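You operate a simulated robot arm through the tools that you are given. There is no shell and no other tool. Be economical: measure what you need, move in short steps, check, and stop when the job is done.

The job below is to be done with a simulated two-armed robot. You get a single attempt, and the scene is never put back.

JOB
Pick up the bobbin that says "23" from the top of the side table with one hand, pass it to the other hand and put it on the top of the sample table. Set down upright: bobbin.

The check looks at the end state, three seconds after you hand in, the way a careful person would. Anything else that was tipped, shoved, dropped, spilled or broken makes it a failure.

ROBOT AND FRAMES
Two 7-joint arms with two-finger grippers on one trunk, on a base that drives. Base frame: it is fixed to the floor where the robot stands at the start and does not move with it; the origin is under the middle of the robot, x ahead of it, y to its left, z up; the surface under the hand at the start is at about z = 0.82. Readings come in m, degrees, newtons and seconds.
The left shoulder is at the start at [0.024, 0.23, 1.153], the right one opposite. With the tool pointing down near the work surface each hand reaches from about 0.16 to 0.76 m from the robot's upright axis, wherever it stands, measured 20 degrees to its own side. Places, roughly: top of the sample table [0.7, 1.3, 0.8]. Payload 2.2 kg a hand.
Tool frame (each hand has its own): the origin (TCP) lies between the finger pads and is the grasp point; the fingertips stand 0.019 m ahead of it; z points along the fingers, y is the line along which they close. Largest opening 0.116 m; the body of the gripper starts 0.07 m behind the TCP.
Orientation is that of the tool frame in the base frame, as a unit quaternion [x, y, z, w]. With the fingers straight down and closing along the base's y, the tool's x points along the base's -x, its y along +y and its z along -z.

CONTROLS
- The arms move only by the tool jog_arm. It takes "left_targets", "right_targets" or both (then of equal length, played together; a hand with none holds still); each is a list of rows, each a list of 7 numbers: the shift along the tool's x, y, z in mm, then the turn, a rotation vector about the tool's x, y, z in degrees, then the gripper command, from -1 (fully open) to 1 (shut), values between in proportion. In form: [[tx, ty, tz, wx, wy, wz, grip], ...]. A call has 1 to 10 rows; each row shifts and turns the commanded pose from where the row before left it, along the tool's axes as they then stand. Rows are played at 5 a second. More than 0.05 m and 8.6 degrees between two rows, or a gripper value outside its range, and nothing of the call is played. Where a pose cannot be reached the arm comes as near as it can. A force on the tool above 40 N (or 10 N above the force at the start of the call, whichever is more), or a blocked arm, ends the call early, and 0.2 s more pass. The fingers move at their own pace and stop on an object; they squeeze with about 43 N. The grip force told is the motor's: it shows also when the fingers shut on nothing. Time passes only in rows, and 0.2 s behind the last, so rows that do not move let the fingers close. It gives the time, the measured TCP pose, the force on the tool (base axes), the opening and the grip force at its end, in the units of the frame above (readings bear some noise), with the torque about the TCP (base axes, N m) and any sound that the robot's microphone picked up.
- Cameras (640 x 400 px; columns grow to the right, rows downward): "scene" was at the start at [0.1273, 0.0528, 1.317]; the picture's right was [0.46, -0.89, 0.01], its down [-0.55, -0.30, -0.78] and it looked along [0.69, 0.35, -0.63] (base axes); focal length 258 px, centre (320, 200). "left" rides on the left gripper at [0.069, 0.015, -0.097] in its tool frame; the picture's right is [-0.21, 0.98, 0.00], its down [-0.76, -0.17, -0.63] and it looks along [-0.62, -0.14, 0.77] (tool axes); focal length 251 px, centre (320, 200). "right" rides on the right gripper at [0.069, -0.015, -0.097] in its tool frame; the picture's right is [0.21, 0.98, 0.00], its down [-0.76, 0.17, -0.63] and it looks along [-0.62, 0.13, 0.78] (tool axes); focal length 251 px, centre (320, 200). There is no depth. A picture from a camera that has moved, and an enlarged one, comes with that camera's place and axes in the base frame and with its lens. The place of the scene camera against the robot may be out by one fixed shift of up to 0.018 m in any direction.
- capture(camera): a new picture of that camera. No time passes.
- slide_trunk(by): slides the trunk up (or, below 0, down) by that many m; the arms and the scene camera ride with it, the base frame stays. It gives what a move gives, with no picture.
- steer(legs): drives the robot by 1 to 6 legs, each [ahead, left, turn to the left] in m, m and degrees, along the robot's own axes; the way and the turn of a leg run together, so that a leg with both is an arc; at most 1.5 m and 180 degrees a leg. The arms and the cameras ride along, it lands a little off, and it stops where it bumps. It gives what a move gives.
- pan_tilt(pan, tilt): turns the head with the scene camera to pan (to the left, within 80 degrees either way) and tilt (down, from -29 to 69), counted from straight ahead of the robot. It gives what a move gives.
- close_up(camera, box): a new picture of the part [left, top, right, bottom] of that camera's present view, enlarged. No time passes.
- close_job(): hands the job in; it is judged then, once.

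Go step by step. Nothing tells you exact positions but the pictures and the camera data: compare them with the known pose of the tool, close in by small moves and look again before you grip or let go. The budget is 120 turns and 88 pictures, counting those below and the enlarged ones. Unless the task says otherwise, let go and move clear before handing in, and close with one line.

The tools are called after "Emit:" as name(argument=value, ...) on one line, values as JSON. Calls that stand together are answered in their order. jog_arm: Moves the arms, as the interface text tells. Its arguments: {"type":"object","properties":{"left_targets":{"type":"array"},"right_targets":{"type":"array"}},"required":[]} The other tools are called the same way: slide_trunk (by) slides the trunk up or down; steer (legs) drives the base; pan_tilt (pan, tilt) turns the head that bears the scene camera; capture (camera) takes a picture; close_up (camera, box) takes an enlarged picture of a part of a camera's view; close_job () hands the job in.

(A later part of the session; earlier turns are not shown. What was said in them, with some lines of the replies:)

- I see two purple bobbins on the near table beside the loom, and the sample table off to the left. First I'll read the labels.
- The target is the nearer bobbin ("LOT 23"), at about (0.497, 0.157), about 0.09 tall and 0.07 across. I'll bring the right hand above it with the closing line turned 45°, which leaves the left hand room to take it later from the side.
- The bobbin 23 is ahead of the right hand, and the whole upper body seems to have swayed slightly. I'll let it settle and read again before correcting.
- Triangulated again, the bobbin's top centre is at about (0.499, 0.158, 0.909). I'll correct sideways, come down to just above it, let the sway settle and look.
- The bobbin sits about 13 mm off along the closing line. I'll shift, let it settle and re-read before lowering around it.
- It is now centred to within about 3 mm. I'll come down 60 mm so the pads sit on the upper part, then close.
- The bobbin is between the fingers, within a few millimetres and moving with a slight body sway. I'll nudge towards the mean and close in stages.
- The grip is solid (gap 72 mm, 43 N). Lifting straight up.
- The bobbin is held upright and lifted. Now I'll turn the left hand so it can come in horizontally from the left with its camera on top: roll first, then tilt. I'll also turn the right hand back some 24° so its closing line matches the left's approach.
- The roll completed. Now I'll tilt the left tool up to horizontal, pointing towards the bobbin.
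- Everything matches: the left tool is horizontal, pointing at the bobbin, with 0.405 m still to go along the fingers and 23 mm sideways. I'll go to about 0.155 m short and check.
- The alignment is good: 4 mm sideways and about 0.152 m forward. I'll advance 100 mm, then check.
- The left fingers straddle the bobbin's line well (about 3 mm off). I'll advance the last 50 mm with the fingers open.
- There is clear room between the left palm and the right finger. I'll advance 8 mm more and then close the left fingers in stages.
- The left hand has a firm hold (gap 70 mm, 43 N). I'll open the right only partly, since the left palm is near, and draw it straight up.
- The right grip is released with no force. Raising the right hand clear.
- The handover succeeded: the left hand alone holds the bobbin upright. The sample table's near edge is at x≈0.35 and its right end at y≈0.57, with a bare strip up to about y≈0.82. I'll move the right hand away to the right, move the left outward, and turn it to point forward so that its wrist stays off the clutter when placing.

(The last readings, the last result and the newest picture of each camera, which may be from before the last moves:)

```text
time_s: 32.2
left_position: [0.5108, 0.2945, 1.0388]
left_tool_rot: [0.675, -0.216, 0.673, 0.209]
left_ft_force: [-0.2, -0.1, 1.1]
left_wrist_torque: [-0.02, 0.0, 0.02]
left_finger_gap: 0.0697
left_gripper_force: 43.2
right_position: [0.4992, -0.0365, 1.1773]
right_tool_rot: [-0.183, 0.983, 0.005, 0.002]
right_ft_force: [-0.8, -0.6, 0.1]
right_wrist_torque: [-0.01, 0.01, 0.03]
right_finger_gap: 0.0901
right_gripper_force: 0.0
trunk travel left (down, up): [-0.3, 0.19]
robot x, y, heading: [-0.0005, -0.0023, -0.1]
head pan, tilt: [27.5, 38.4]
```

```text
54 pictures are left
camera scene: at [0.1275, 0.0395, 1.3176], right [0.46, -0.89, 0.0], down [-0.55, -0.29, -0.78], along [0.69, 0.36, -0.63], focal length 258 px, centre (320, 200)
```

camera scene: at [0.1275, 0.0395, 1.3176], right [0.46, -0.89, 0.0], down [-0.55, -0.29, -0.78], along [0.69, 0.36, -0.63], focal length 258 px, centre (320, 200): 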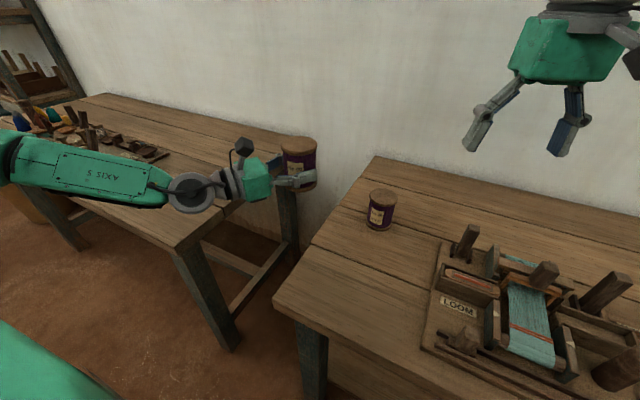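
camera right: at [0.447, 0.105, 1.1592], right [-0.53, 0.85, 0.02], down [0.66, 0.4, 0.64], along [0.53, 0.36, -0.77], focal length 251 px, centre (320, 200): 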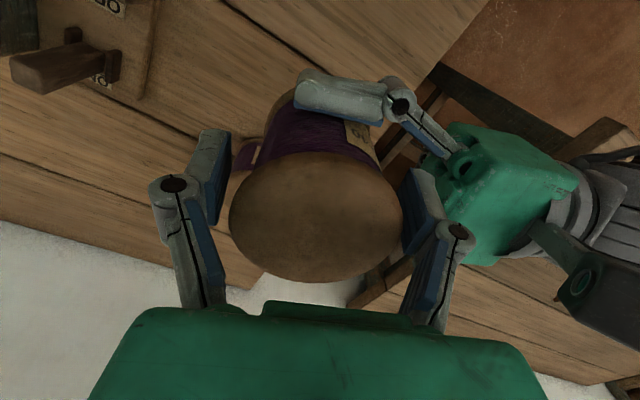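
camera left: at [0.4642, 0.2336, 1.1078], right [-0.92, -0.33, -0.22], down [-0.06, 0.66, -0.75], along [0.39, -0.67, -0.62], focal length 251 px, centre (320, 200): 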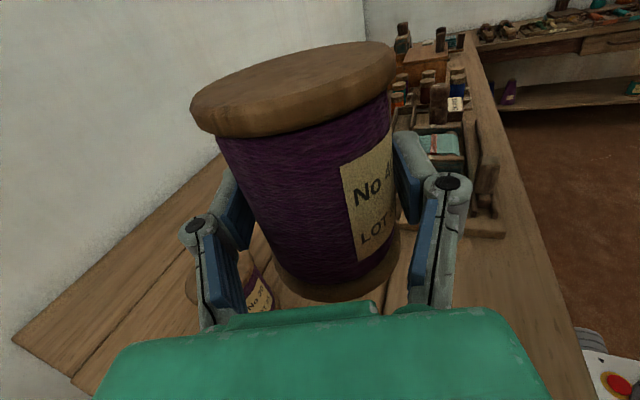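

The left hand is halfway turned, still holding the bobbin upright. I'll finish turning it to point straight ahead.

Emit:
jog_arm(left_targets=[[0, 0, 0, 7, 0, 0, 1], [0, 0, 0, 7, 0, 0, 1], [0, 0, 0, 7, 0, 0, 1], [0, 0, 0, 7, 0, 0, 1], [0, 0, 0, 7, 0, 0, 1], [0, 0, 0, 0, 0, 0, 1]])

Emit:
pan_tilt(pan=50, tilt=40)

Emit:
capture(camera="scene")

Emit:
capture(camera="left")

```text
time_s: 33.6
left_position: [0.5104, 0.2958, 1.0391]
left_tool_rot: [0.706, -0.005, 0.708, -0.004]
left_ft_force: [0.4, 0.7, -1.2]
left_wrist_torque: [0.01, 0.02, 0.02]
left_finger_gap: 0.0698
left_gripper_force: 43.1
right_position: [0.4979, -0.0363, 1.1773]
right_tool_rot: [-0.183, 0.983, 0.004, 0.002]
right_ft_force: [0.3, 0.4, 1.2]
right_wrist_torque: [0.02, 0.01, 0.01]
right_finger_gap: 0.0899
right_gripper_force: 0.0
trunk travel left (down, up): [-0.3, 0.19]
robot x, y, heading: [0.0017, 0.001, 0.2]
head pan, tilt: [27.5, 38.4]
```

```text
time_s: 34.5
left_position: [0.5105, 0.2947, 1.0383]
left_tool_rot: [0.707, -0.004, 0.708, -0.004]
left_ft_force: [-0.7, -0.5, -1.0]
left_wrist_torque: [0.03, 0.02, -0.02]
left_finger_gap: 0.0697
left_gripper_force: 42.5
right_position: [0.4985, -0.0362, 1.1777]
right_tool_rot: [-0.183, 0.983, 0.004, 0.001]
right_ft_force: [0.9, -0.1, -0.7]
right_wrist_torque: [-0.01, -0.03, 0.0]
right_finger_gap: 0.0902
right_gripper_force: 0.0
trunk travel left (down, up): [-0.3, 0.19]
robot x, y, heading: [-0.0011, 0.0002, 0.1]
head pan, tilt: [50.0, 40.0]
```

```text
53 pictures are left
camera scene: at [0.1062, 0.0646, 1.3153], right [0.77, -0.64, 0.0], down [-0.42, -0.49, -0.76], along [0.49, 0.58, -0.65], focal length 258 px, centre (320, 200)
```

scene: 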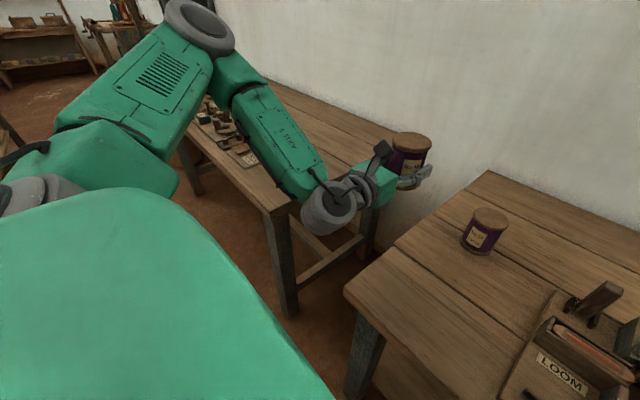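

```text
52 pictures are left
camera left: at [0.4137, 0.2805, 1.1082], right [0.0, -0.97, -0.22], down [-0.63, 0.17, -0.76], along [0.78, 0.14, -0.62], focal length 251 px, centre (320, 200)
```

left: 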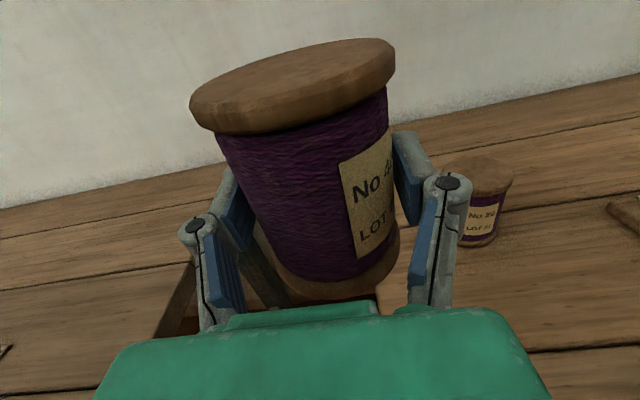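

The bobbin is held upright, pointing forward, and the forearm slopes down from a high elbow in front of the table edge. Driving about 0.385 m to the left will put the bobbin over the bare strip of the sample table at about (0.51, 0.68).

Emit:
steer(legs=[[0, 0.385, 0]])

Emit:
capture(camera="scene")

Emit:
capture(camera="left")

```text
time_s: 36.9
left_position: [0.5061, 0.6943, 1.0396]
left_tool_rot: [0.707, 0.001, 0.708, -0.008]
left_ft_force: [-0.2, 0.4, -1.6]
left_wrist_torque: [-0.01, 0.0, -0.01]
left_finger_gap: 0.0698
left_gripper_force: 43.3
right_position: [0.4971, 0.3626, 1.1771]
right_tool_rot: [-0.189, 0.982, 0.004, 0.003]
right_ft_force: [0.6, -0.1, 0.9]
right_wrist_torque: [-0.01, 0.02, 0.0]
right_finger_gap: 0.09
right_gripper_force: 0.1
trunk travel left (down, up): [-0.3, 0.19]
robot x, y, heading: [-0.0006, 0.3921, 0.7]
head pan, tilt: [50.0, 40.0]
```

```text
51 pictures are left
camera scene: at [0.1031, 0.455, 1.3154], right [0.77, -0.63, 0.0], down [-0.41, -0.5, -0.76], along [0.48, 0.59, -0.64], focal length 258 px, centre (320, 200)
```

scene: 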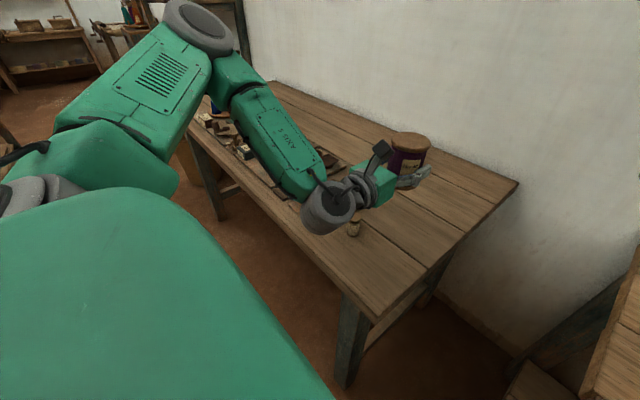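

```text
50 pictures are left
camera left: at [0.4082, 0.6771, 1.1082], right [0.01, -0.97, -0.22], down [-0.63, 0.17, -0.76], along [0.77, 0.15, -0.62], focal length 251 px, centre (320, 200)
```

left: 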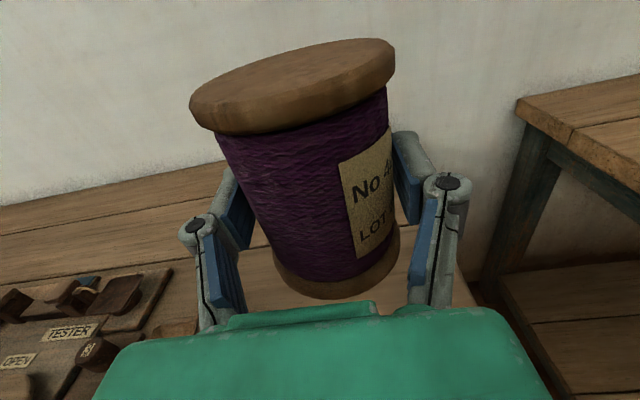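

The bobbin is over the sample table. A small spool stands just left of the hand, so I want to place nearer the right end and closer to the front edge. First I'll check how thick the wrist is below the fingers and where the edge is.

Emit:
close_up(camera="scene", box=[280, 110, 480, 260])

Emit:
capture(camera="right")

```text
2.67 times, centred on (380, 185) of scene
camera zoom: at [0.1031, 0.455, 1.3154], right [0.77, -0.63, 0.0], down [-0.41, -0.5, -0.76], along [0.48, 0.59, -0.64], focal length 689 px, centre (160, 240)
```

zoom: 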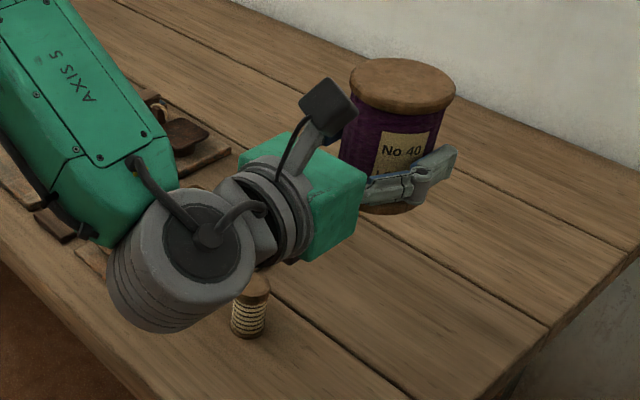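

```text
48 pictures are left
camera right: at [0.4392, 0.3214, 1.2729], right [-0.56, 0.83, 0.01], down [0.64, 0.43, 0.64], along [0.53, 0.36, -0.77], focal length 251 px, centre (320, 200)
```

right: 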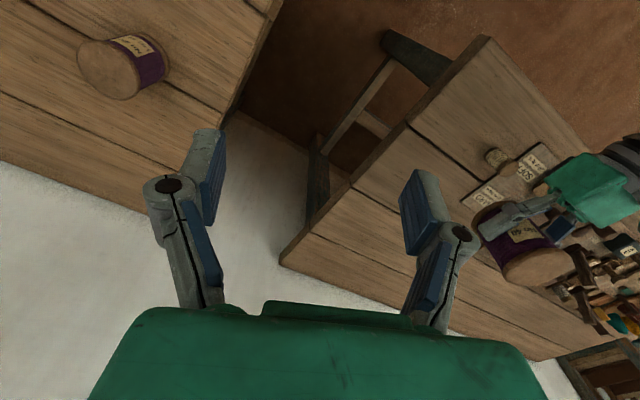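

The table corner is at about (0.34, 0.58) and the spool at (0.46, 0.79). The wrist drum hangs below the hand, so it must stay in front of the edge. I'll aim for TCP (0.455, 0.645) and go down partway.

Emit:
jog_arm(left_targets=[[0, 12, -13, 0, 0, 0, 1], [0, 12, -13, 0, 0, 0, 1], [0, 12, -13, 0, 0, 0, 1], [0, 13, -12, 0, 0, 0, 1], [-25, 0, 0, 0, 0, 0, 1], [-25, 0, 0, 0, 0, 0, 1], [-25, 0, 0, 0, 0, 0, 1], [-25, 0, 0, 0, 0, 0, 1], [0, 0, 0, 0, 0, 0, 1], [0, 0, 0, 0, 0, 0, 1]])

Emit:
capture(camera="scene")

Emit:
capture(camera="right")

Emit:
capture(camera="left")

```text
time_s: 39.1
left_position: [0.4708, 0.6416, 0.9323]
left_tool_rot: [0.706, 0.0, 0.708, -0.008]
left_ft_force: [-0.4, -0.6, -0.8]
left_wrist_torque: [0.06, 0.03, 0.0]
left_finger_gap: 0.0696
left_gripper_force: 43.0
left hand out of reach, approached as far as the arm can: row 3, 4
right_position: [0.4952, 0.3612, 1.1796]
right_tool_rot: [-0.189, 0.982, 0.004, 0.004]
right_ft_force: [-0.2, 0.2, -0.3]
right_wrist_torque: [0.01, 0.0, -0.02]
right_finger_gap: 0.0901
right_gripper_force: 0.0
trunk travel left (down, up): [-0.3, 0.19]
robot x, y, heading: [-0.0009, 0.3948, 0.8]
head pan, tilt: [50.0, 40.0]
```

```text
47 pictures are left
camera scene: at [0.1033, 0.4568, 1.3153], right [0.77, -0.63, 0.0], down [-0.41, -0.5, -0.76], along [0.48, 0.59, -0.65], focal length 258 px, centre (320, 200)
```

scene: 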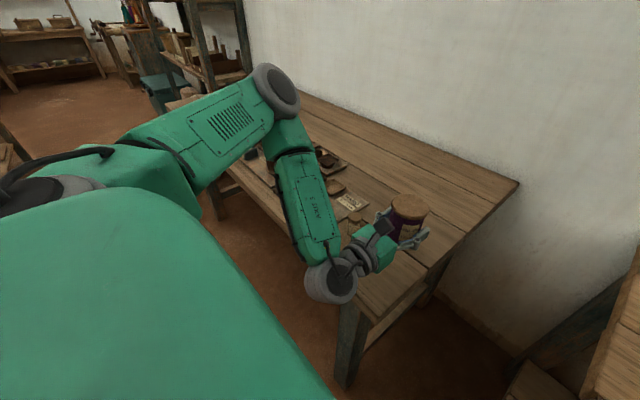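

```text
46 pictures are left
camera right: at [0.4361, 0.3202, 1.2742], right [-0.56, 0.83, 0.01], down [0.64, 0.43, 0.64], along [0.53, 0.36, -0.77], focal length 251 px, centre (320, 200)
```

right: 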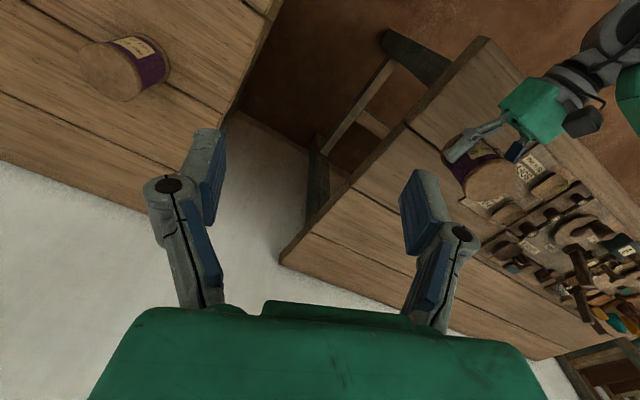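

```text
45 pictures are left
camera left: at [0.3733, 0.6263, 1.0006], right [0.01, -0.97, -0.23], down [-0.63, 0.17, -0.76], along [0.78, 0.15, -0.61], focal length 251 px, centre (320, 200)
```

left: 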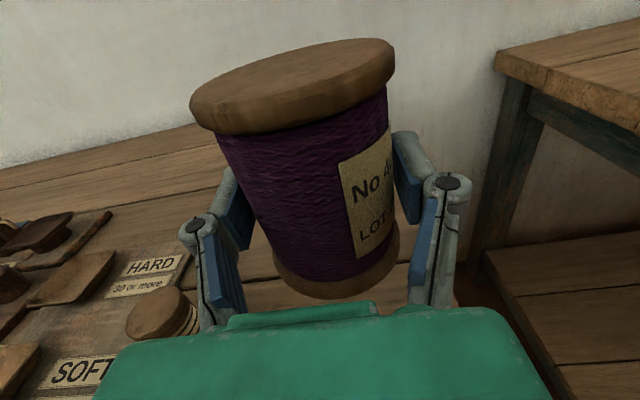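

The arm can't retract further in this pose, so I'll back the base up 2 cm to keep the drum clear of the edge, then lower more.

Emit:
steer(legs=[[-0.02, 0, 0]])

Emit:
jog_arm(left_targets=[[-15, 0, 0, 0, 0, 0, 1], [-15, 0, 0, 0, 0, 0, 1], [-10, 0, 0, 0, 0, 0, 1], [0, 0, 0, 0, 0, 0, 1], [0, 0, 0, 0, 0, 0, 1]])

Emit:
close_up(camera="scene", box=[280, 170, 480, 330])

Emit:
close_up(camera="right", box=[400, 0, 640, 240])

```text
time_s: 39.9
left_position: [0.4526, 0.6443, 0.932]
left_tool_rot: [0.706, 0.001, 0.708, -0.008]
left_ft_force: [0.1, 0.7, 0.0]
left_wrist_torque: [0.02, 0.0, 0.03]
left_finger_gap: 0.0698
left_gripper_force: 43.3
right_position: [0.4771, 0.361, 1.1771]
right_tool_rot: [-0.188, 0.982, 0.004, 0.003]
right_ft_force: [-0.3, -0.3, 0.1]
right_wrist_torque: [-0.02, -0.02, -0.02]
right_finger_gap: 0.0898
right_gripper_force: 0.0
trunk travel left (down, up): [-0.3, 0.19]
robot x, y, heading: [-0.0217, 0.3936, 0.7]
head pan, tilt: [50.0, 40.0]
```

```text
time_s: 41.1
left_position: [0.4492, 0.641, 0.8936]
left_tool_rot: [0.704, 0.0, 0.71, -0.01]
left_ft_force: [-0.1, 0.1, -1.3]
left_wrist_torque: [0.01, 0.01, -0.02]
left_finger_gap: 0.0697
left_gripper_force: 42.9
right_position: [0.4705, 0.3583, 1.1805]
right_tool_rot: [-0.188, 0.982, 0.005, 0.006]
right_ft_force: [-0.1, -1.5, 1.0]
right_wrist_torque: [0.01, 0.02, -0.01]
right_finger_gap: 0.0901
right_gripper_force: 0.0
trunk travel left (down, up): [-0.3, 0.19]
robot x, y, heading: [-0.0223, 0.3895, 0.5]
head pan, tilt: [50.0, 40.0]
```

```text
2.50 times, centred on (380, 250) of scene
camera zoom: at [0.0839, 0.4546, 1.3154], right [0.77, -0.63, 0.0], down [-0.41, -0.5, -0.76], along [0.48, 0.59, -0.65], focal length 646 px, centre (170, 75)
```

zoom: 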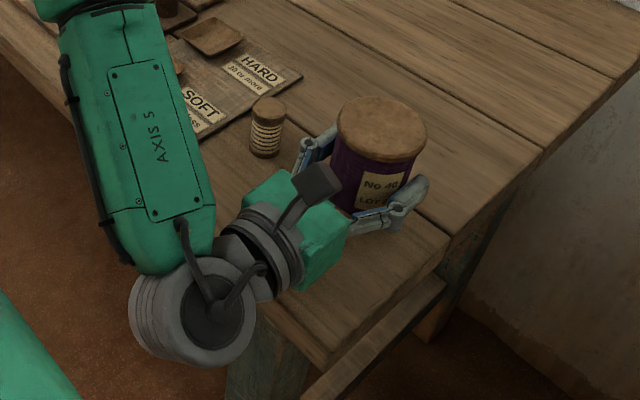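

```text
1.67 times, centred on (520, 120) of right
camera zoom: at [0.4126, 0.3174, 1.2758], right [-0.56, 0.83, 0.0], down [0.64, 0.43, 0.64], along [0.53, 0.36, -0.77], focal length 419 px, centre (-13, 333)
```

zoom: 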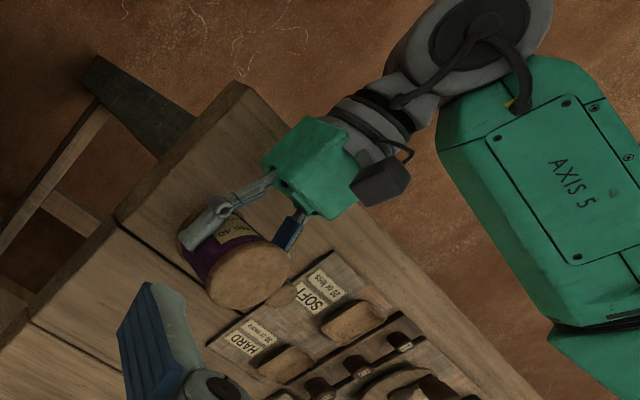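

The drum and forearm are clear of the table edge, and the bobbin is over bare wood. I'll lower gently until the force shows contact.

Emit:
jog_arm(left_targets=[[-10, 0, 0, 0, 0, 0, 1], [-8, 0, 0, 0, 0, 0, 1], [-4, 0, 0, 0, 0, 0, 1], [0, 0, 0, 0, 0, 0, 1], [0, 0, 0, 0, 0, 0, 1], [0, 0, 0, 0, 0, 0, 1]])

Emit:
close_up(camera="scene", box=[280, 170, 480, 330])

```text
time_s: 42.5
left_position: [0.4499, 0.6436, 0.8712]
left_tool_rot: [0.704, 0.0, 0.71, -0.009]
left_ft_force: [0.3, -0.5, -1.2]
left_wrist_torque: [-0.02, -0.01, 0.02]
left_finger_gap: 0.0698
left_gripper_force: 43.0
right_position: [0.4705, 0.3599, 1.1794]
right_tool_rot: [-0.189, 0.982, 0.004, 0.005]
right_ft_force: [-0.5, -0.3, -0.2]
right_wrist_torque: [-0.03, -0.01, -0.01]
right_finger_gap: 0.0898
right_gripper_force: 0.0
trunk travel left (down, up): [-0.3, 0.19]
robot x, y, heading: [-0.0219, 0.3917, 0.6]
head pan, tilt: [50.0, 40.0]
```

```text
2.50 times, centred on (380, 250) of scene
camera zoom: at [0.0841, 0.4564, 1.3153], right [0.77, -0.63, 0.0], down [-0.41, -0.5, -0.76], along [0.48, 0.59, -0.65], focal length 646 px, centre (170, 75)
```

zoom: 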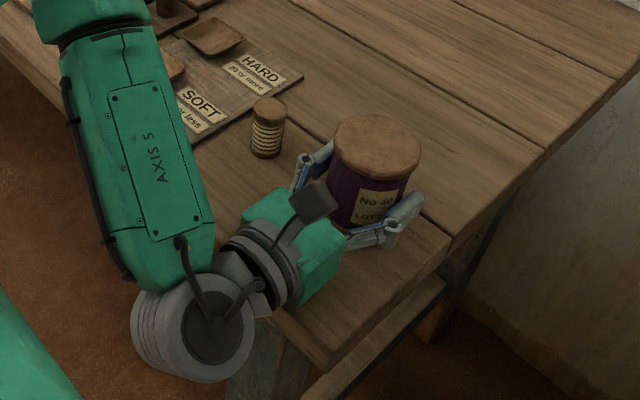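

About 10–20 mm of height is left by my estimate. I'll continue in small steps, watching the force.

Emit:
jog_arm(left_targets=[[-3, 0, 0, 0, 0, 0, 1], [-3, 0, 0, 0, 0, 0, 1], [0, 0, 0, 0, 0, 0, 1], [0, 0, 0, 0, 0, 0, 1]])

Emit:
jog_arm(left_targets=[[-3, 0, 0, 0, 0, 0, 1], [0, 0, 0, 0, 0, 0, 1], [0, 0, 0, 0, 0, 0, 1]])

```text
time_s: 43.5
left_position: [0.4499, 0.6426, 0.8683]
left_tool_rot: [0.702, 0.001, 0.712, -0.009]
left_ft_force: [1.9, 13.4, 35.7]
left_wrist_torque: [0.06, 4.19, -1.58]
left_finger_gap: 0.0697
left_gripper_force: 43.0
right_position: [0.4699, 0.3603, 1.1821]
right_tool_rot: [-0.188, 0.982, 0.004, 0.005]
right_ft_force: [0.0, -0.1, -0.6]
right_wrist_torque: [-0.02, 0.01, 0.0]
right_finger_gap: 0.0899
right_gripper_force: 0.1
trunk travel left (down, up): [-0.3, 0.19]
robot x, y, heading: [-0.0226, 0.3902, 0.7]
head pan, tilt: [50.0, 40.0]
```

```text
time_s: 43.8
left_position: [0.4492, 0.6408, 0.8689]
left_tool_rot: [0.701, 0.0, 0.713, -0.008]
left_ft_force: [-5.4, 5.3, 11.7]
left_wrist_torque: [0.1, 1.73, -0.81]
left_finger_gap: 0.0695
left_gripper_force: 42.9
right_position: [0.4699, 0.3579, 1.1809]
right_tool_rot: [-0.189, 0.982, 0.006, 0.005]
right_ft_force: [-0.2, -0.6, -0.6]
right_wrist_torque: [-0.01, 0.02, 0.04]
right_finger_gap: 0.0899
right_gripper_force: 0.0
trunk travel left (down, up): [-0.3, 0.19]
robot x, y, heading: [-0.0224, 0.3903, 1.0]
head pan, tilt: [50.0, 40.0]
stopped in row 1 (left hand): the force on the tool passed its limit at 52 N (the readings are from after the stop); the commanded pose is now the measured one
```

The torque shows the contact is 0.117 m behind the grasp point. So the wrist flange touched the table edge, not the bobbin. I'll raise, back the base up 3.5 cm so that part clears the edge, and try again.

Emit:
jog_arm(left_targets=[[8, 0, 0, 0, 0, 0, 1], [8, 0, 0, 0, 0, 0, 1], [6, 0, 0, 0, 0, 0, 1], [0, 0, 0, 0, 0, 0, 1]])

Emit:
steer(legs=[[-0.035, 0, -0.8]])

Emit:
capture(camera="left")

Emit:
close_up(camera="scene", box=[280, 170, 480, 330])

Emit:
close_up(camera="right", box=[400, 0, 640, 240])

```text
time_s: 44.8
left_position: [0.4512, 0.6409, 0.8906]
left_tool_rot: [0.701, 0.001, 0.713, -0.01]
left_ft_force: [0.8, -0.3, -2.2]
left_wrist_torque: [-0.01, 0.01, 0.01]
left_finger_gap: 0.0696
left_gripper_force: 42.9
right_position: [0.4692, 0.3574, 1.1819]
right_tool_rot: [-0.189, 0.982, 0.005, 0.007]
right_ft_force: [-1.0, 0.6, -0.2]
right_wrist_torque: [0.03, 0.0, 0.01]
right_finger_gap: 0.0898
right_gripper_force: 0.0
trunk travel left (down, up): [-0.3, 0.19]
robot x, y, heading: [-0.023, 0.3877, 0.6]
head pan, tilt: [50.0, 40.0]
```

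```text
time_s: 45.7
left_position: [0.4213, 0.6343, 0.8906]
left_tool_rot: [0.702, -0.004, 0.712, -0.003]
left_ft_force: [-0.8, 0.5, -1.2]
left_wrist_torque: [-0.03, 0.01, -0.02]
left_finger_gap: 0.0695
left_gripper_force: 43.0
right_position: [0.4368, 0.3517, 1.1798]
right_tool_rot: [-0.182, 0.983, 0.004, 0.005]
right_ft_force: [0.3, 0.4, -0.8]
right_wrist_torque: [0.02, 0.0, 0.01]
right_finger_gap: 0.0898
right_gripper_force: 0.1
trunk travel left (down, up): [-0.3, 0.19]
robot x, y, heading: [-0.0565, 0.3913, -0.2]
head pan, tilt: [50.0, 40.0]
```

```text
41 pictures are left
camera left: at [0.3222, 0.6198, 0.9576], right [0.0, -0.97, -0.23], down [-0.62, 0.17, -0.76], along [0.78, 0.14, -0.6], focal length 251 px, centre (320, 200)
```

left: 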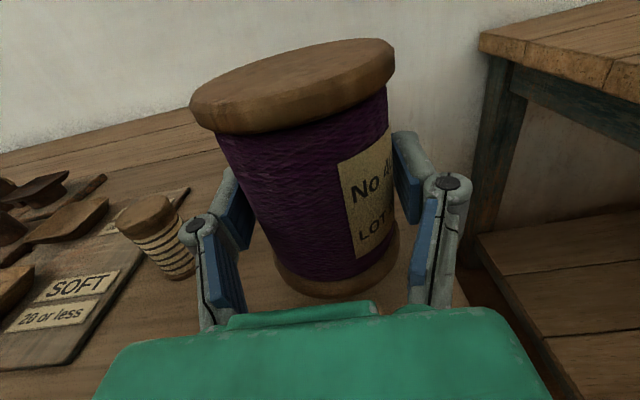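

```text
2.50 times, centred on (380, 250) of scene
camera zoom: at [0.0537, 0.4556, 1.315], right [0.76, -0.65, 0.0], down [-0.42, -0.49, -0.76], along [0.49, 0.58, -0.65], focal length 646 px, centre (170, 75)
```

zoom: 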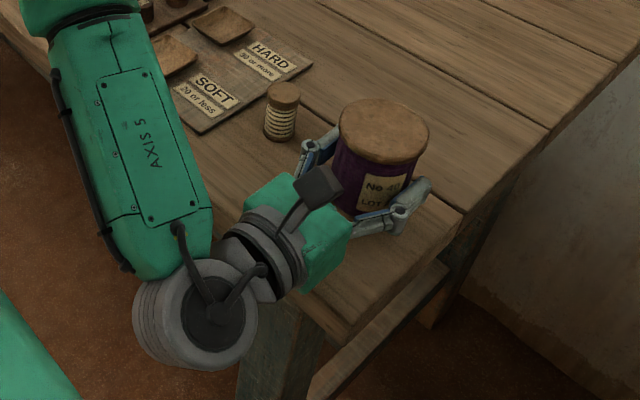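

```text
1.67 times, centred on (520, 120) of right
camera zoom: at [0.3775, 0.3119, 1.2757], right [-0.55, 0.84, 0.0], down [0.64, 0.42, 0.64], along [0.54, 0.36, -0.77], focal length 419 px, centre (-13, 333)
```

zoom: 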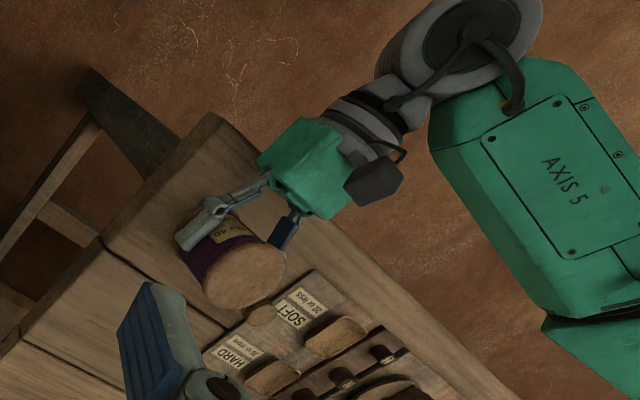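

The flange now sits in front of the edge. I'll level the tool by 0.8° and lower again in small steps.

Emit:
jog_arm(left_targets=[[-8, 0, 0, 0, -0.8, 0, 1], [-8, 0, 0, 0, 0, 0, 1], [-4, 0, 0, 0, 0, 0, 1], [0, 0, 0, 0, 0, 0, 1], [0, 0, 0, 0, 0, 0, 1]])

Emit:
jog_arm(left_targets=[[-3, 0, 0, 0, 0, 0, 1], [0, 0, 0, 0, 0, 0, 1], [0, 0, 0, 0, 0, 0, 1]])

```text
time_s: 46.9
left_position: [0.4177, 0.6341, 0.8727]
left_tool_rot: [0.704, -0.005, 0.71, -0.003]
left_ft_force: [0.3, 1.1, -1.6]
left_wrist_torque: [-0.02, -0.03, 0.03]
left_finger_gap: 0.0697
left_gripper_force: 43.1
right_position: [0.4311, 0.3513, 1.1825]
right_tool_rot: [-0.183, 0.983, 0.005, 0.008]
right_ft_force: [-0.4, 0.2, 0.7]
right_wrist_torque: [-0.02, -0.02, 0.01]
right_finger_gap: 0.0899
right_gripper_force: 0.0
trunk travel left (down, up): [-0.3, 0.19]
robot x, y, heading: [-0.0526, 0.3944, -0.3]
head pan, tilt: [50.0, 40.0]
```

```text
time_s: 47.7
left_position: [0.4185, 0.6335, 0.8703]
left_tool_rot: [0.705, -0.006, 0.71, -0.003]
left_ft_force: [0.1, 0.5, -1.3]
left_wrist_torque: [0.01, 0.0, 0.0]
left_finger_gap: 0.0698
left_gripper_force: 42.9
right_position: [0.4307, 0.3508, 1.1835]
right_tool_rot: [-0.182, 0.983, 0.005, 0.009]
right_ft_force: [-0.5, -0.9, -0.1]
right_wrist_torque: [0.01, 0.02, 0.02]
right_finger_gap: 0.0899
right_gripper_force: 0.1
trunk travel left (down, up): [-0.3, 0.19]
robot x, y, heading: [-0.0531, 0.3901, -0.4]
head pan, tilt: [50.0, 40.0]
```

Emit:
jog_arm(left_targets=[[-3, 0, 0, 0, 0, 0, 1], [0, 0, 0, 0, 0, 0, 1], [0, 0, 0, 0, 0, 0, 1]])

Emit:
jog_arm(left_targets=[[-2, 0, 0, 0, 0, 0, 1], [0, 0, 0, 0, 0, 0, 1], [0, 0, 0, 0, 0, 0, 1]])

```text
time_s: 48.5
left_position: [0.4187, 0.6348, 0.8677]
left_tool_rot: [0.704, -0.005, 0.71, -0.003]
left_ft_force: [-0.1, 0.9, 7.3]
left_wrist_torque: [-0.08, 0.71, -0.1]
left_finger_gap: 0.0694
left_gripper_force: 42.9
right_position: [0.4306, 0.3504, 1.1833]
right_tool_rot: [-0.182, 0.983, 0.006, 0.007]
right_ft_force: [-0.1, 0.3, 0.4]
right_wrist_torque: [0.0, -0.03, -0.02]
right_finger_gap: 0.0899
right_gripper_force: 0.1
trunk travel left (down, up): [-0.3, 0.19]
robot x, y, heading: [-0.0556, 0.3943, 0.0]
head pan, tilt: [50.0, 40.0]
```

```text
time_s: 49.3
left_position: [0.4183, 0.6352, 0.868]
left_tool_rot: [0.703, -0.004, 0.711, -0.003]
left_ft_force: [-0.7, 5.6, 32.6]
left_wrist_torque: [-0.25, 2.94, -0.5]
left_finger_gap: 0.0695
left_gripper_force: 43.2
right_position: [0.4305, 0.3506, 1.1834]
right_tool_rot: [-0.182, 0.983, 0.005, 0.009]
right_ft_force: [0.1, -0.5, 0.6]
right_wrist_torque: [0.01, 0.0, -0.02]
right_finger_gap: 0.0898
right_gripper_force: 0.1
trunk travel left (down, up): [-0.3, 0.19]
robot x, y, heading: [-0.0552, 0.3934, -0.2]
head pan, tilt: [50.0, 40.0]
```

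Again the lever arm puts the contact at x≈0.332, the table edge, now under the gripper body. I'll raise and back up 2.8 cm more so only the fingers overhang the table; the bobbin will still be nearly 3 cm inside the edge.

Emit:
jog_arm(left_targets=[[8, 0, 0, 0, 0, 0, 1], [7, 0, 0, 0, 0, 0, 1], [0, 0, 0, 0, 0, 0, 1], [0, 0, 0, 0, 0, 0, 1]])

Emit:
steer(legs=[[-0.028, 0, 0]])

Emit:
capture(camera="left")

Emit:
close_up(camera="right", box=[400, 0, 640, 240])

Emit:
close_up(camera="scene", box=[280, 170, 480, 330])

```text
time_s: 50.3
left_position: [0.4176, 0.6331, 0.8805]
left_tool_rot: [0.705, -0.004, 0.709, -0.005]
left_ft_force: [0.0, -0.9, -1.6]
left_wrist_torque: [-0.01, 0.02, -0.02]
left_finger_gap: 0.0697
left_gripper_force: 42.8
right_position: [0.4305, 0.3512, 1.1833]
right_tool_rot: [-0.183, 0.983, 0.005, 0.009]
right_ft_force: [0.7, -0.2, 0.3]
right_wrist_torque: [-0.01, -0.03, 0.03]
right_finger_gap: 0.0898
right_gripper_force: 0.0
trunk travel left (down, up): [-0.3, 0.19]
robot x, y, heading: [-0.0545, 0.3943, -0.1]
head pan, tilt: [50.0, 40.0]
```

```text
time_s: 51.1
left_position: [0.3898, 0.635, 0.88]
left_tool_rot: [0.705, -0.005, 0.709, -0.004]
left_ft_force: [0.4, 0.9, -1.8]
left_wrist_torque: [0.0, 0.03, 0.02]
left_finger_gap: 0.0694
left_gripper_force: 43.4
right_position: [0.4042, 0.3515, 1.1818]
right_tool_rot: [-0.182, 0.983, 0.005, 0.007]
right_ft_force: [0.4, -1.3, 0.6]
right_wrist_torque: [-0.01, 0.02, 0.04]
right_finger_gap: 0.0901
right_gripper_force: 0.1
trunk travel left (down, up): [-0.3, 0.19]
robot x, y, heading: [-0.0848, 0.3917, -0.1]
head pan, tilt: [50.0, 40.0]
```

```text
38 pictures are left
camera left: at [0.2929, 0.6197, 0.948], right [0.0, -0.97, -0.23], down [-0.63, 0.18, -0.76], along [0.78, 0.14, -0.61], focal length 251 px, centre (320, 200)
```

left: 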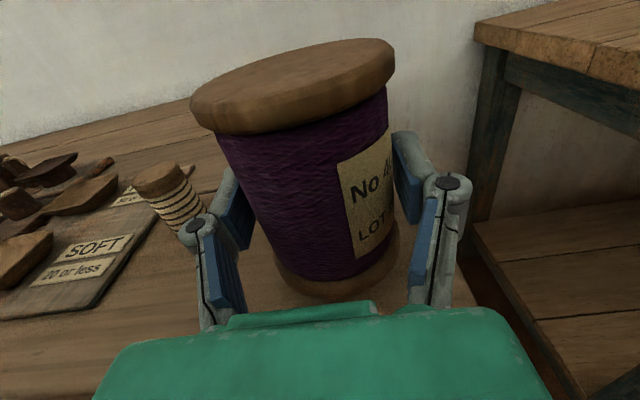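

```text
1.67 times, centred on (520, 120) of right
camera zoom: at [0.3453, 0.3107, 1.2769], right [-0.55, 0.84, 0.0], down [0.64, 0.42, 0.65], along [0.54, 0.36, -0.76], focal length 419 px, centre (-13, 333)
```

zoom: 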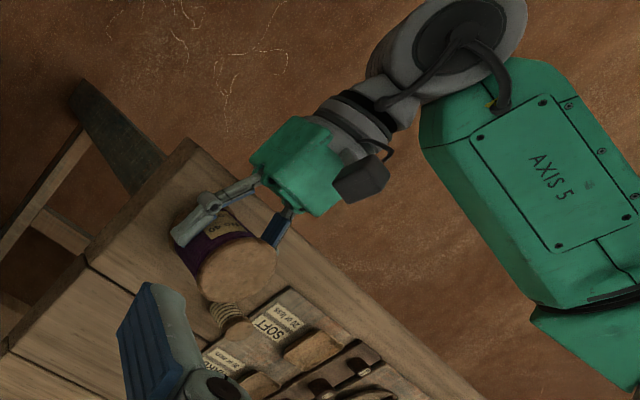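

```text
2.50 times, centred on (380, 250) of scene
camera zoom: at [0.0258, 0.4554, 1.315], right [0.76, -0.65, 0.0], down [-0.42, -0.49, -0.76], along [0.49, 0.58, -0.65], focal length 646 px, centre (170, 75)
```

zoom: 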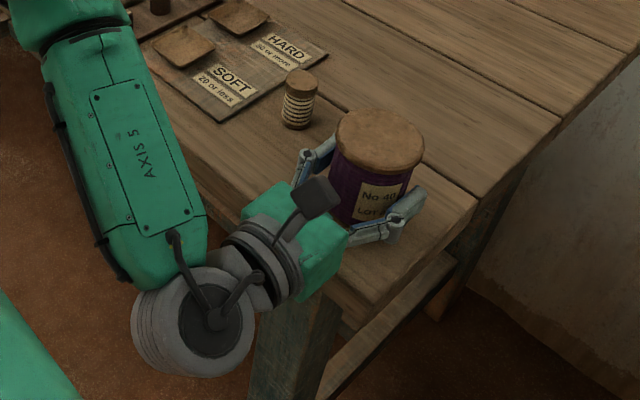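

Now only the fingers are over the table, and the bobbin is still over wood inside the edge. Lowering again in small steps.

Emit:
jog_arm(left_targets=[[-6, 0, 0, 0, 0, 0, 1], [-5, 0, 0, 0, 0, 0, 1], [-2, 0, 0, 0, 0, 0, 1], [0, 0, 0, 0, 0, 0, 1], [0, 0, 0, 0, 0, 0, 1]])

Emit:
jog_arm(left_targets=[[-2, 0, 0, 0, 0, 0, 1], [0, 0, 0, 0, 0, 0, 1], [0, 0, 0, 0, 0, 0, 1]])

```text
time_s: 52.3
left_position: [0.3869, 0.6342, 0.869]
left_tool_rot: [0.703, -0.005, 0.711, -0.005]
left_ft_force: [-0.1, -0.7, -1.2]
left_wrist_torque: [0.02, 0.01, -0.04]
left_finger_gap: 0.0695
left_gripper_force: 43.4
right_position: [0.3996, 0.3496, 1.1848]
right_tool_rot: [-0.182, 0.983, 0.005, 0.009]
right_ft_force: [-0.4, -0.2, 0.4]
right_wrist_torque: [0.04, 0.01, 0.0]
right_finger_gap: 0.0898
right_gripper_force: 0.1
trunk travel left (down, up): [-0.3, 0.19]
robot x, y, heading: [-0.0844, 0.3897, -0.2]
head pan, tilt: [50.0, 40.0]
```

```text
time_s: 53.1
left_position: [0.3876, 0.6337, 0.8673]
left_tool_rot: [0.703, -0.005, 0.711, -0.005]
left_ft_force: [-0.5, 0.1, -1.2]
left_wrist_torque: [0.01, -0.01, -0.01]
left_finger_gap: 0.0697
left_gripper_force: 43.2
right_position: [0.3976, 0.3492, 1.1846]
right_tool_rot: [-0.182, 0.983, 0.006, 0.01]
right_ft_force: [0.4, 0.7, 0.3]
right_wrist_torque: [-0.04, 0.02, 0.01]
right_finger_gap: 0.09
right_gripper_force: 0.1
trunk travel left (down, up): [-0.3, 0.19]
robot x, y, heading: [-0.0824, 0.3913, -0.2]
head pan, tilt: [50.0, 40.0]
```

No contact at this height now. Continuing down with a slight levelling.

Emit:
jog_arm(left_targets=[[-2, 0, 0, 0, -0.6, 0, 1], [0, 0, 0, 0, 0, 0, 1], [0, 0, 0, 0, 0, 0, 1]])

Emit:
jog_arm(left_targets=[[-2, 0, 0, 0, 0, 0, 1], [0, 0, 0, 0, 0, 0, 1], [0, 0, 0, 0, 0, 0, 1]])

Emit:
jog_arm(left_targets=[[-2, 0, 0, 0, 0, 0, 1], [0, 0, 0, 0, 0, 0, 1], [0, 0, 0, 0, 0, 0, 1]])

```text
time_s: 53.9
left_position: [0.3869, 0.6339, 0.8651]
left_tool_rot: [0.707, -0.004, 0.707, -0.005]
left_ft_force: [-0.3, -0.1, -1.1]
left_wrist_torque: [0.04, 0.02, -0.02]
left_finger_gap: 0.0695
left_gripper_force: 43.1
right_position: [0.3996, 0.3496, 1.1857]
right_tool_rot: [-0.182, 0.983, 0.006, 0.009]
right_ft_force: [-0.1, 0.5, 0.4]
right_wrist_torque: [0.01, -0.04, 0.0]
right_finger_gap: 0.0899
right_gripper_force: 0.1
trunk travel left (down, up): [-0.3, 0.19]
robot x, y, heading: [-0.0824, 0.3946, -0.1]
head pan, tilt: [50.0, 40.0]
```

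```text
time_s: 54.7
left_position: [0.3864, 0.6346, 0.8642]
left_tool_rot: [0.707, -0.004, 0.707, -0.005]
left_ft_force: [0.4, 0.1, -1.4]
left_wrist_torque: [0.0, 0.03, 0.01]
left_finger_gap: 0.0699
left_gripper_force: 43.2
right_position: [0.3989, 0.3501, 1.1843]
right_tool_rot: [-0.182, 0.983, 0.006, 0.01]
right_ft_force: [1.1, 0.2, -0.2]
right_wrist_torque: [0.01, 0.02, 0.01]
right_finger_gap: 0.0899
right_gripper_force: 0.1
trunk travel left (down, up): [-0.3, 0.19]
robot x, y, heading: [-0.0826, 0.3933, -0.1]
head pan, tilt: [50.0, 40.0]
```

```text
time_s: 55.5
left_position: [0.3879, 0.6346, 0.8614]
left_tool_rot: [0.706, -0.005, 0.708, -0.004]
left_ft_force: [-0.4, -0.9, 4.0]
left_wrist_torque: [-0.24, -0.05, 0.01]
left_finger_gap: 0.0694
left_gripper_force: 42.7
right_position: [0.3978, 0.3499, 1.1847]
right_tool_rot: [-0.183, 0.983, 0.005, 0.009]
right_ft_force: [0.0, 0.3, 0.0]
right_wrist_torque: [0.02, 0.0, 0.01]
right_finger_gap: 0.0901
right_gripper_force: 0.1
trunk travel left (down, up): [-0.3, 0.19]
robot x, y, heading: [-0.0808, 0.3936, -0.1]
head pan, tilt: [50.0, 40.0]
```

This is the bobbin itself touching: height as predicted, and the lever puts the contact under its right rim, meaning a lean of about 1.4°. I'll level that, press down slightly and check.

Emit:
jog_arm(left_targets=[[-1, 0, 0, 0, 0, -1.4, 1], [0, 0, 0, 0, 0, 0, 1], [0, 0, 0, 0, 0, 0, 1]])

Emit:
close_up(camera="scene", box=[320, 190, 460, 300])

```text
time_s: 56.3
left_position: [0.3883, 0.6357, 0.8627]
left_tool_rot: [0.705, 0.005, 0.709, 0.004]
left_ft_force: [-1.0, 6.7, 15.4]
left_wrist_torque: [0.85, 0.0, 0.1]
left_finger_gap: 0.0696
left_gripper_force: 42.8
right_position: [0.3977, 0.3502, 1.185]
right_tool_rot: [-0.183, 0.983, 0.004, 0.01]
right_ft_force: [0.7, 0.0, 0.1]
right_wrist_torque: [0.01, -0.01, -0.01]
right_finger_gap: 0.0901
right_gripper_force: 0.1
trunk travel left (down, up): [-0.3, 0.19]
robot x, y, heading: [-0.0838, 0.3947, -0.0]
head pan, tilt: [50.0, 40.0]
```

```text
3.64 times, centred on (390, 245) of scene
camera zoom: at [0.0206, 0.4557, 1.3157], right [0.76, -0.64, 0.0], down [-0.42, -0.49, -0.76], along [0.49, 0.58, -0.65], focal length 939 px, centre (66, 36)
```

zoom: 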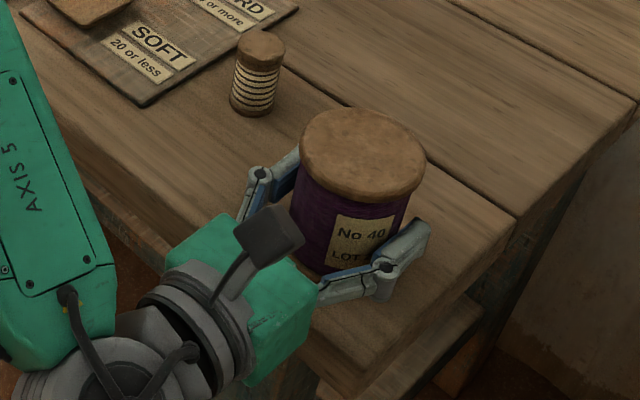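

Now the left rim presses, so I overcorrected. Turning half of that back.

Emit:
jog_arm(left_targets=[[0, 0, 0, 0, 0, 0.8, 1], [0, 0, 0, 0, 0, 0, 1], [0, 0, 0, 0, 0, 0, 1]])

```text
time_s: 57.1
left_position: [0.3868, 0.6347, 0.8605]
left_tool_rot: [0.705, 0.0, 0.709, 0.0]
left_ft_force: [0.0, 9.9, 24.7]
left_wrist_torque: [0.04, -0.01, -0.02]
left_finger_gap: 0.0695
left_gripper_force: 43.0
right_position: [0.3974, 0.3503, 1.1862]
right_tool_rot: [-0.182, 0.983, 0.004, 0.009]
right_ft_force: [0.3, -0.4, -1.1]
right_wrist_torque: [-0.01, -0.01, 0.0]
right_finger_gap: 0.0899
right_gripper_force: 0.0
trunk travel left (down, up): [-0.3, 0.19]
robot x, y, heading: [-0.0824, 0.3889, -0.1]
head pan, tilt: [50.0, 40.0]
```

It is now flat on the table: zero torque, 25 N down. I'll ease off 1 mm and open the fingers gently, only partway because of the spool.

Emit:
jog_arm(left_targets=[[1, 0, 0, 0, 0, 0, 1], [0, 0, 0, 0, 0, 0, 1], [0, 0, 0, 0, 0, 0, -0.25], [0, 0, 0, 0, 0, 0, -0.35], [0, 0, 0, 0, 0, 0, -0.5], [0, 0, 0, 0, 0, 0, -0.6], [0, 0, 0, 0, 0, 0, -0.6]])

Emit:
capture(camera="left")

Emit:
close_up(camera="scene", box=[320, 190, 460, 300])

```text
time_s: 58.7
left_position: [0.388, 0.6332, 0.8611]
left_tool_rot: [0.707, 0.0, 0.707, -0.001]
left_ft_force: [0.6, -0.4, -0.6]
left_wrist_torque: [0.03, -0.01, -0.04]
left_finger_gap: 0.0928
left_gripper_force: 0.1
right_position: [0.3996, 0.35, 1.1851]
right_tool_rot: [-0.182, 0.983, 0.005, 0.01]
right_ft_force: [-1.1, -0.3, 0.5]
right_wrist_torque: [0.0, -0.04, -0.02]
right_finger_gap: 0.0898
right_gripper_force: 0.0
trunk travel left (down, up): [-0.3, 0.19]
robot x, y, heading: [-0.0852, 0.3926, -0.0]
head pan, tilt: [50.0, 40.0]
```

```text
34 pictures are left
camera left: at [0.2901, 0.6196, 0.9302], right [0.0, -0.98, -0.22], down [-0.63, 0.17, -0.76], along [0.77, 0.14, -0.62], focal length 251 px, centre (320, 200)
```

left: 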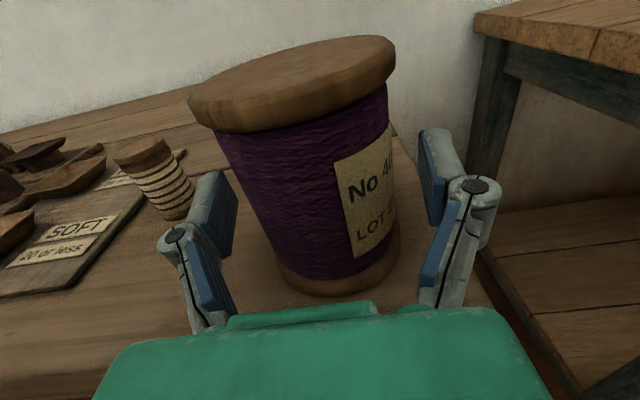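

```text
3.64 times, centred on (390, 245) of scene
camera zoom: at [0.023, 0.4553, 1.3153], right [0.76, -0.64, 0.0], down [-0.42, -0.49, -0.76], along [0.49, 0.58, -0.65], focal length 939 px, centre (66, 36)
```

zoom: 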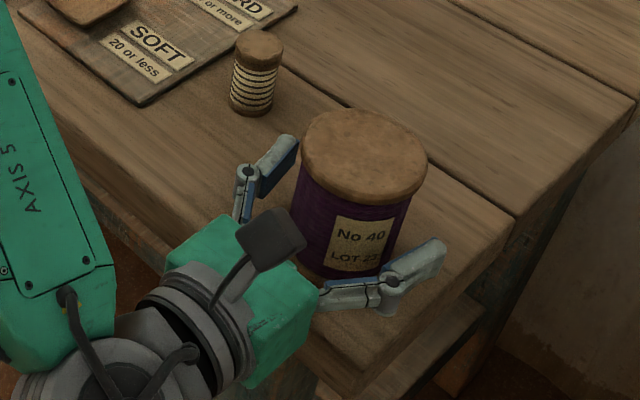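

The bobbin stands free with the fingers clear on both sides. I'll back the base straight out 0.15 m.

Emit:
steer(legs=[[-0.15, 0, 0]])

Emit:
capture(camera="scene")

Emit:
capture(camera="left")

```text
time_s: 60.1
left_position: [0.2403, 0.6349, 0.861]
left_tool_rot: [0.707, 0.0, 0.708, -0.001]
left_ft_force: [0.2, -0.3, -0.2]
left_wrist_torque: [0.02, 0.01, -0.05]
left_finger_gap: 0.0925
left_gripper_force: 0.0
right_position: [0.2513, 0.3516, 1.1853]
right_tool_rot: [-0.183, 0.983, 0.004, 0.01]
right_ft_force: [-0.5, 0.3, 0.3]
right_wrist_torque: [0.03, -0.04, 0.0]
right_finger_gap: 0.0894
right_gripper_force: 0.0
trunk travel left (down, up): [-0.3, 0.19]
robot x, y, heading: [-0.2293, 0.3924, -0.1]
head pan, tilt: [50.0, 40.0]
```

```text
32 pictures are left
camera scene: at [-0.1246, 0.4558, 1.3153], right [0.77, -0.64, 0.0], down [-0.42, -0.49, -0.76], along [0.49, 0.59, -0.65], focal length 258 px, centre (320, 200)
```

scene: 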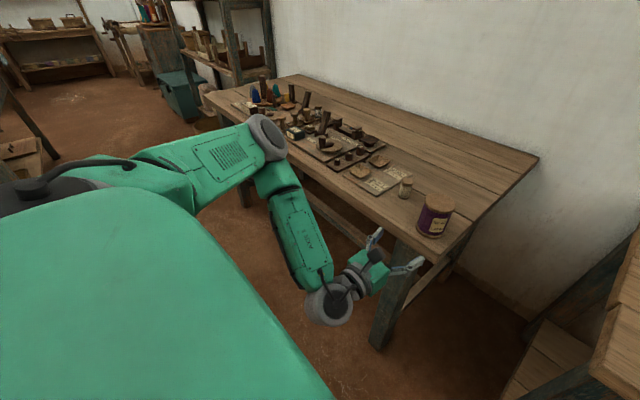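

```text
31 pictures are left
camera left: at [0.1417, 0.6205, 0.9305], right [0.0, -0.98, -0.22], down [-0.63, 0.17, -0.76], along [0.78, 0.14, -0.62], focal length 251 px, centre (320, 200)
```

left: 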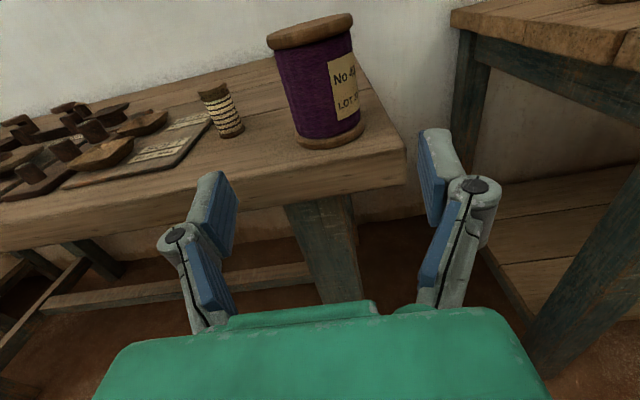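

The bobbin stands upright on the sample table, inside the edges. Nothing else there has moved, both hands are clear, and bobbin 31 still stood in place on the side table when last seen. Handing in.

Emit:
close_job()

```text
The job is handed in.
```

Bobbin "23" was picked up with the right hand, passed in the air to the left hand, and set down upright on the sample table, about 3 cm in from the front edge; while lowering it, the left wrist and gripper pressed on that edge, up to about 52 N, but nothing visibly moved.
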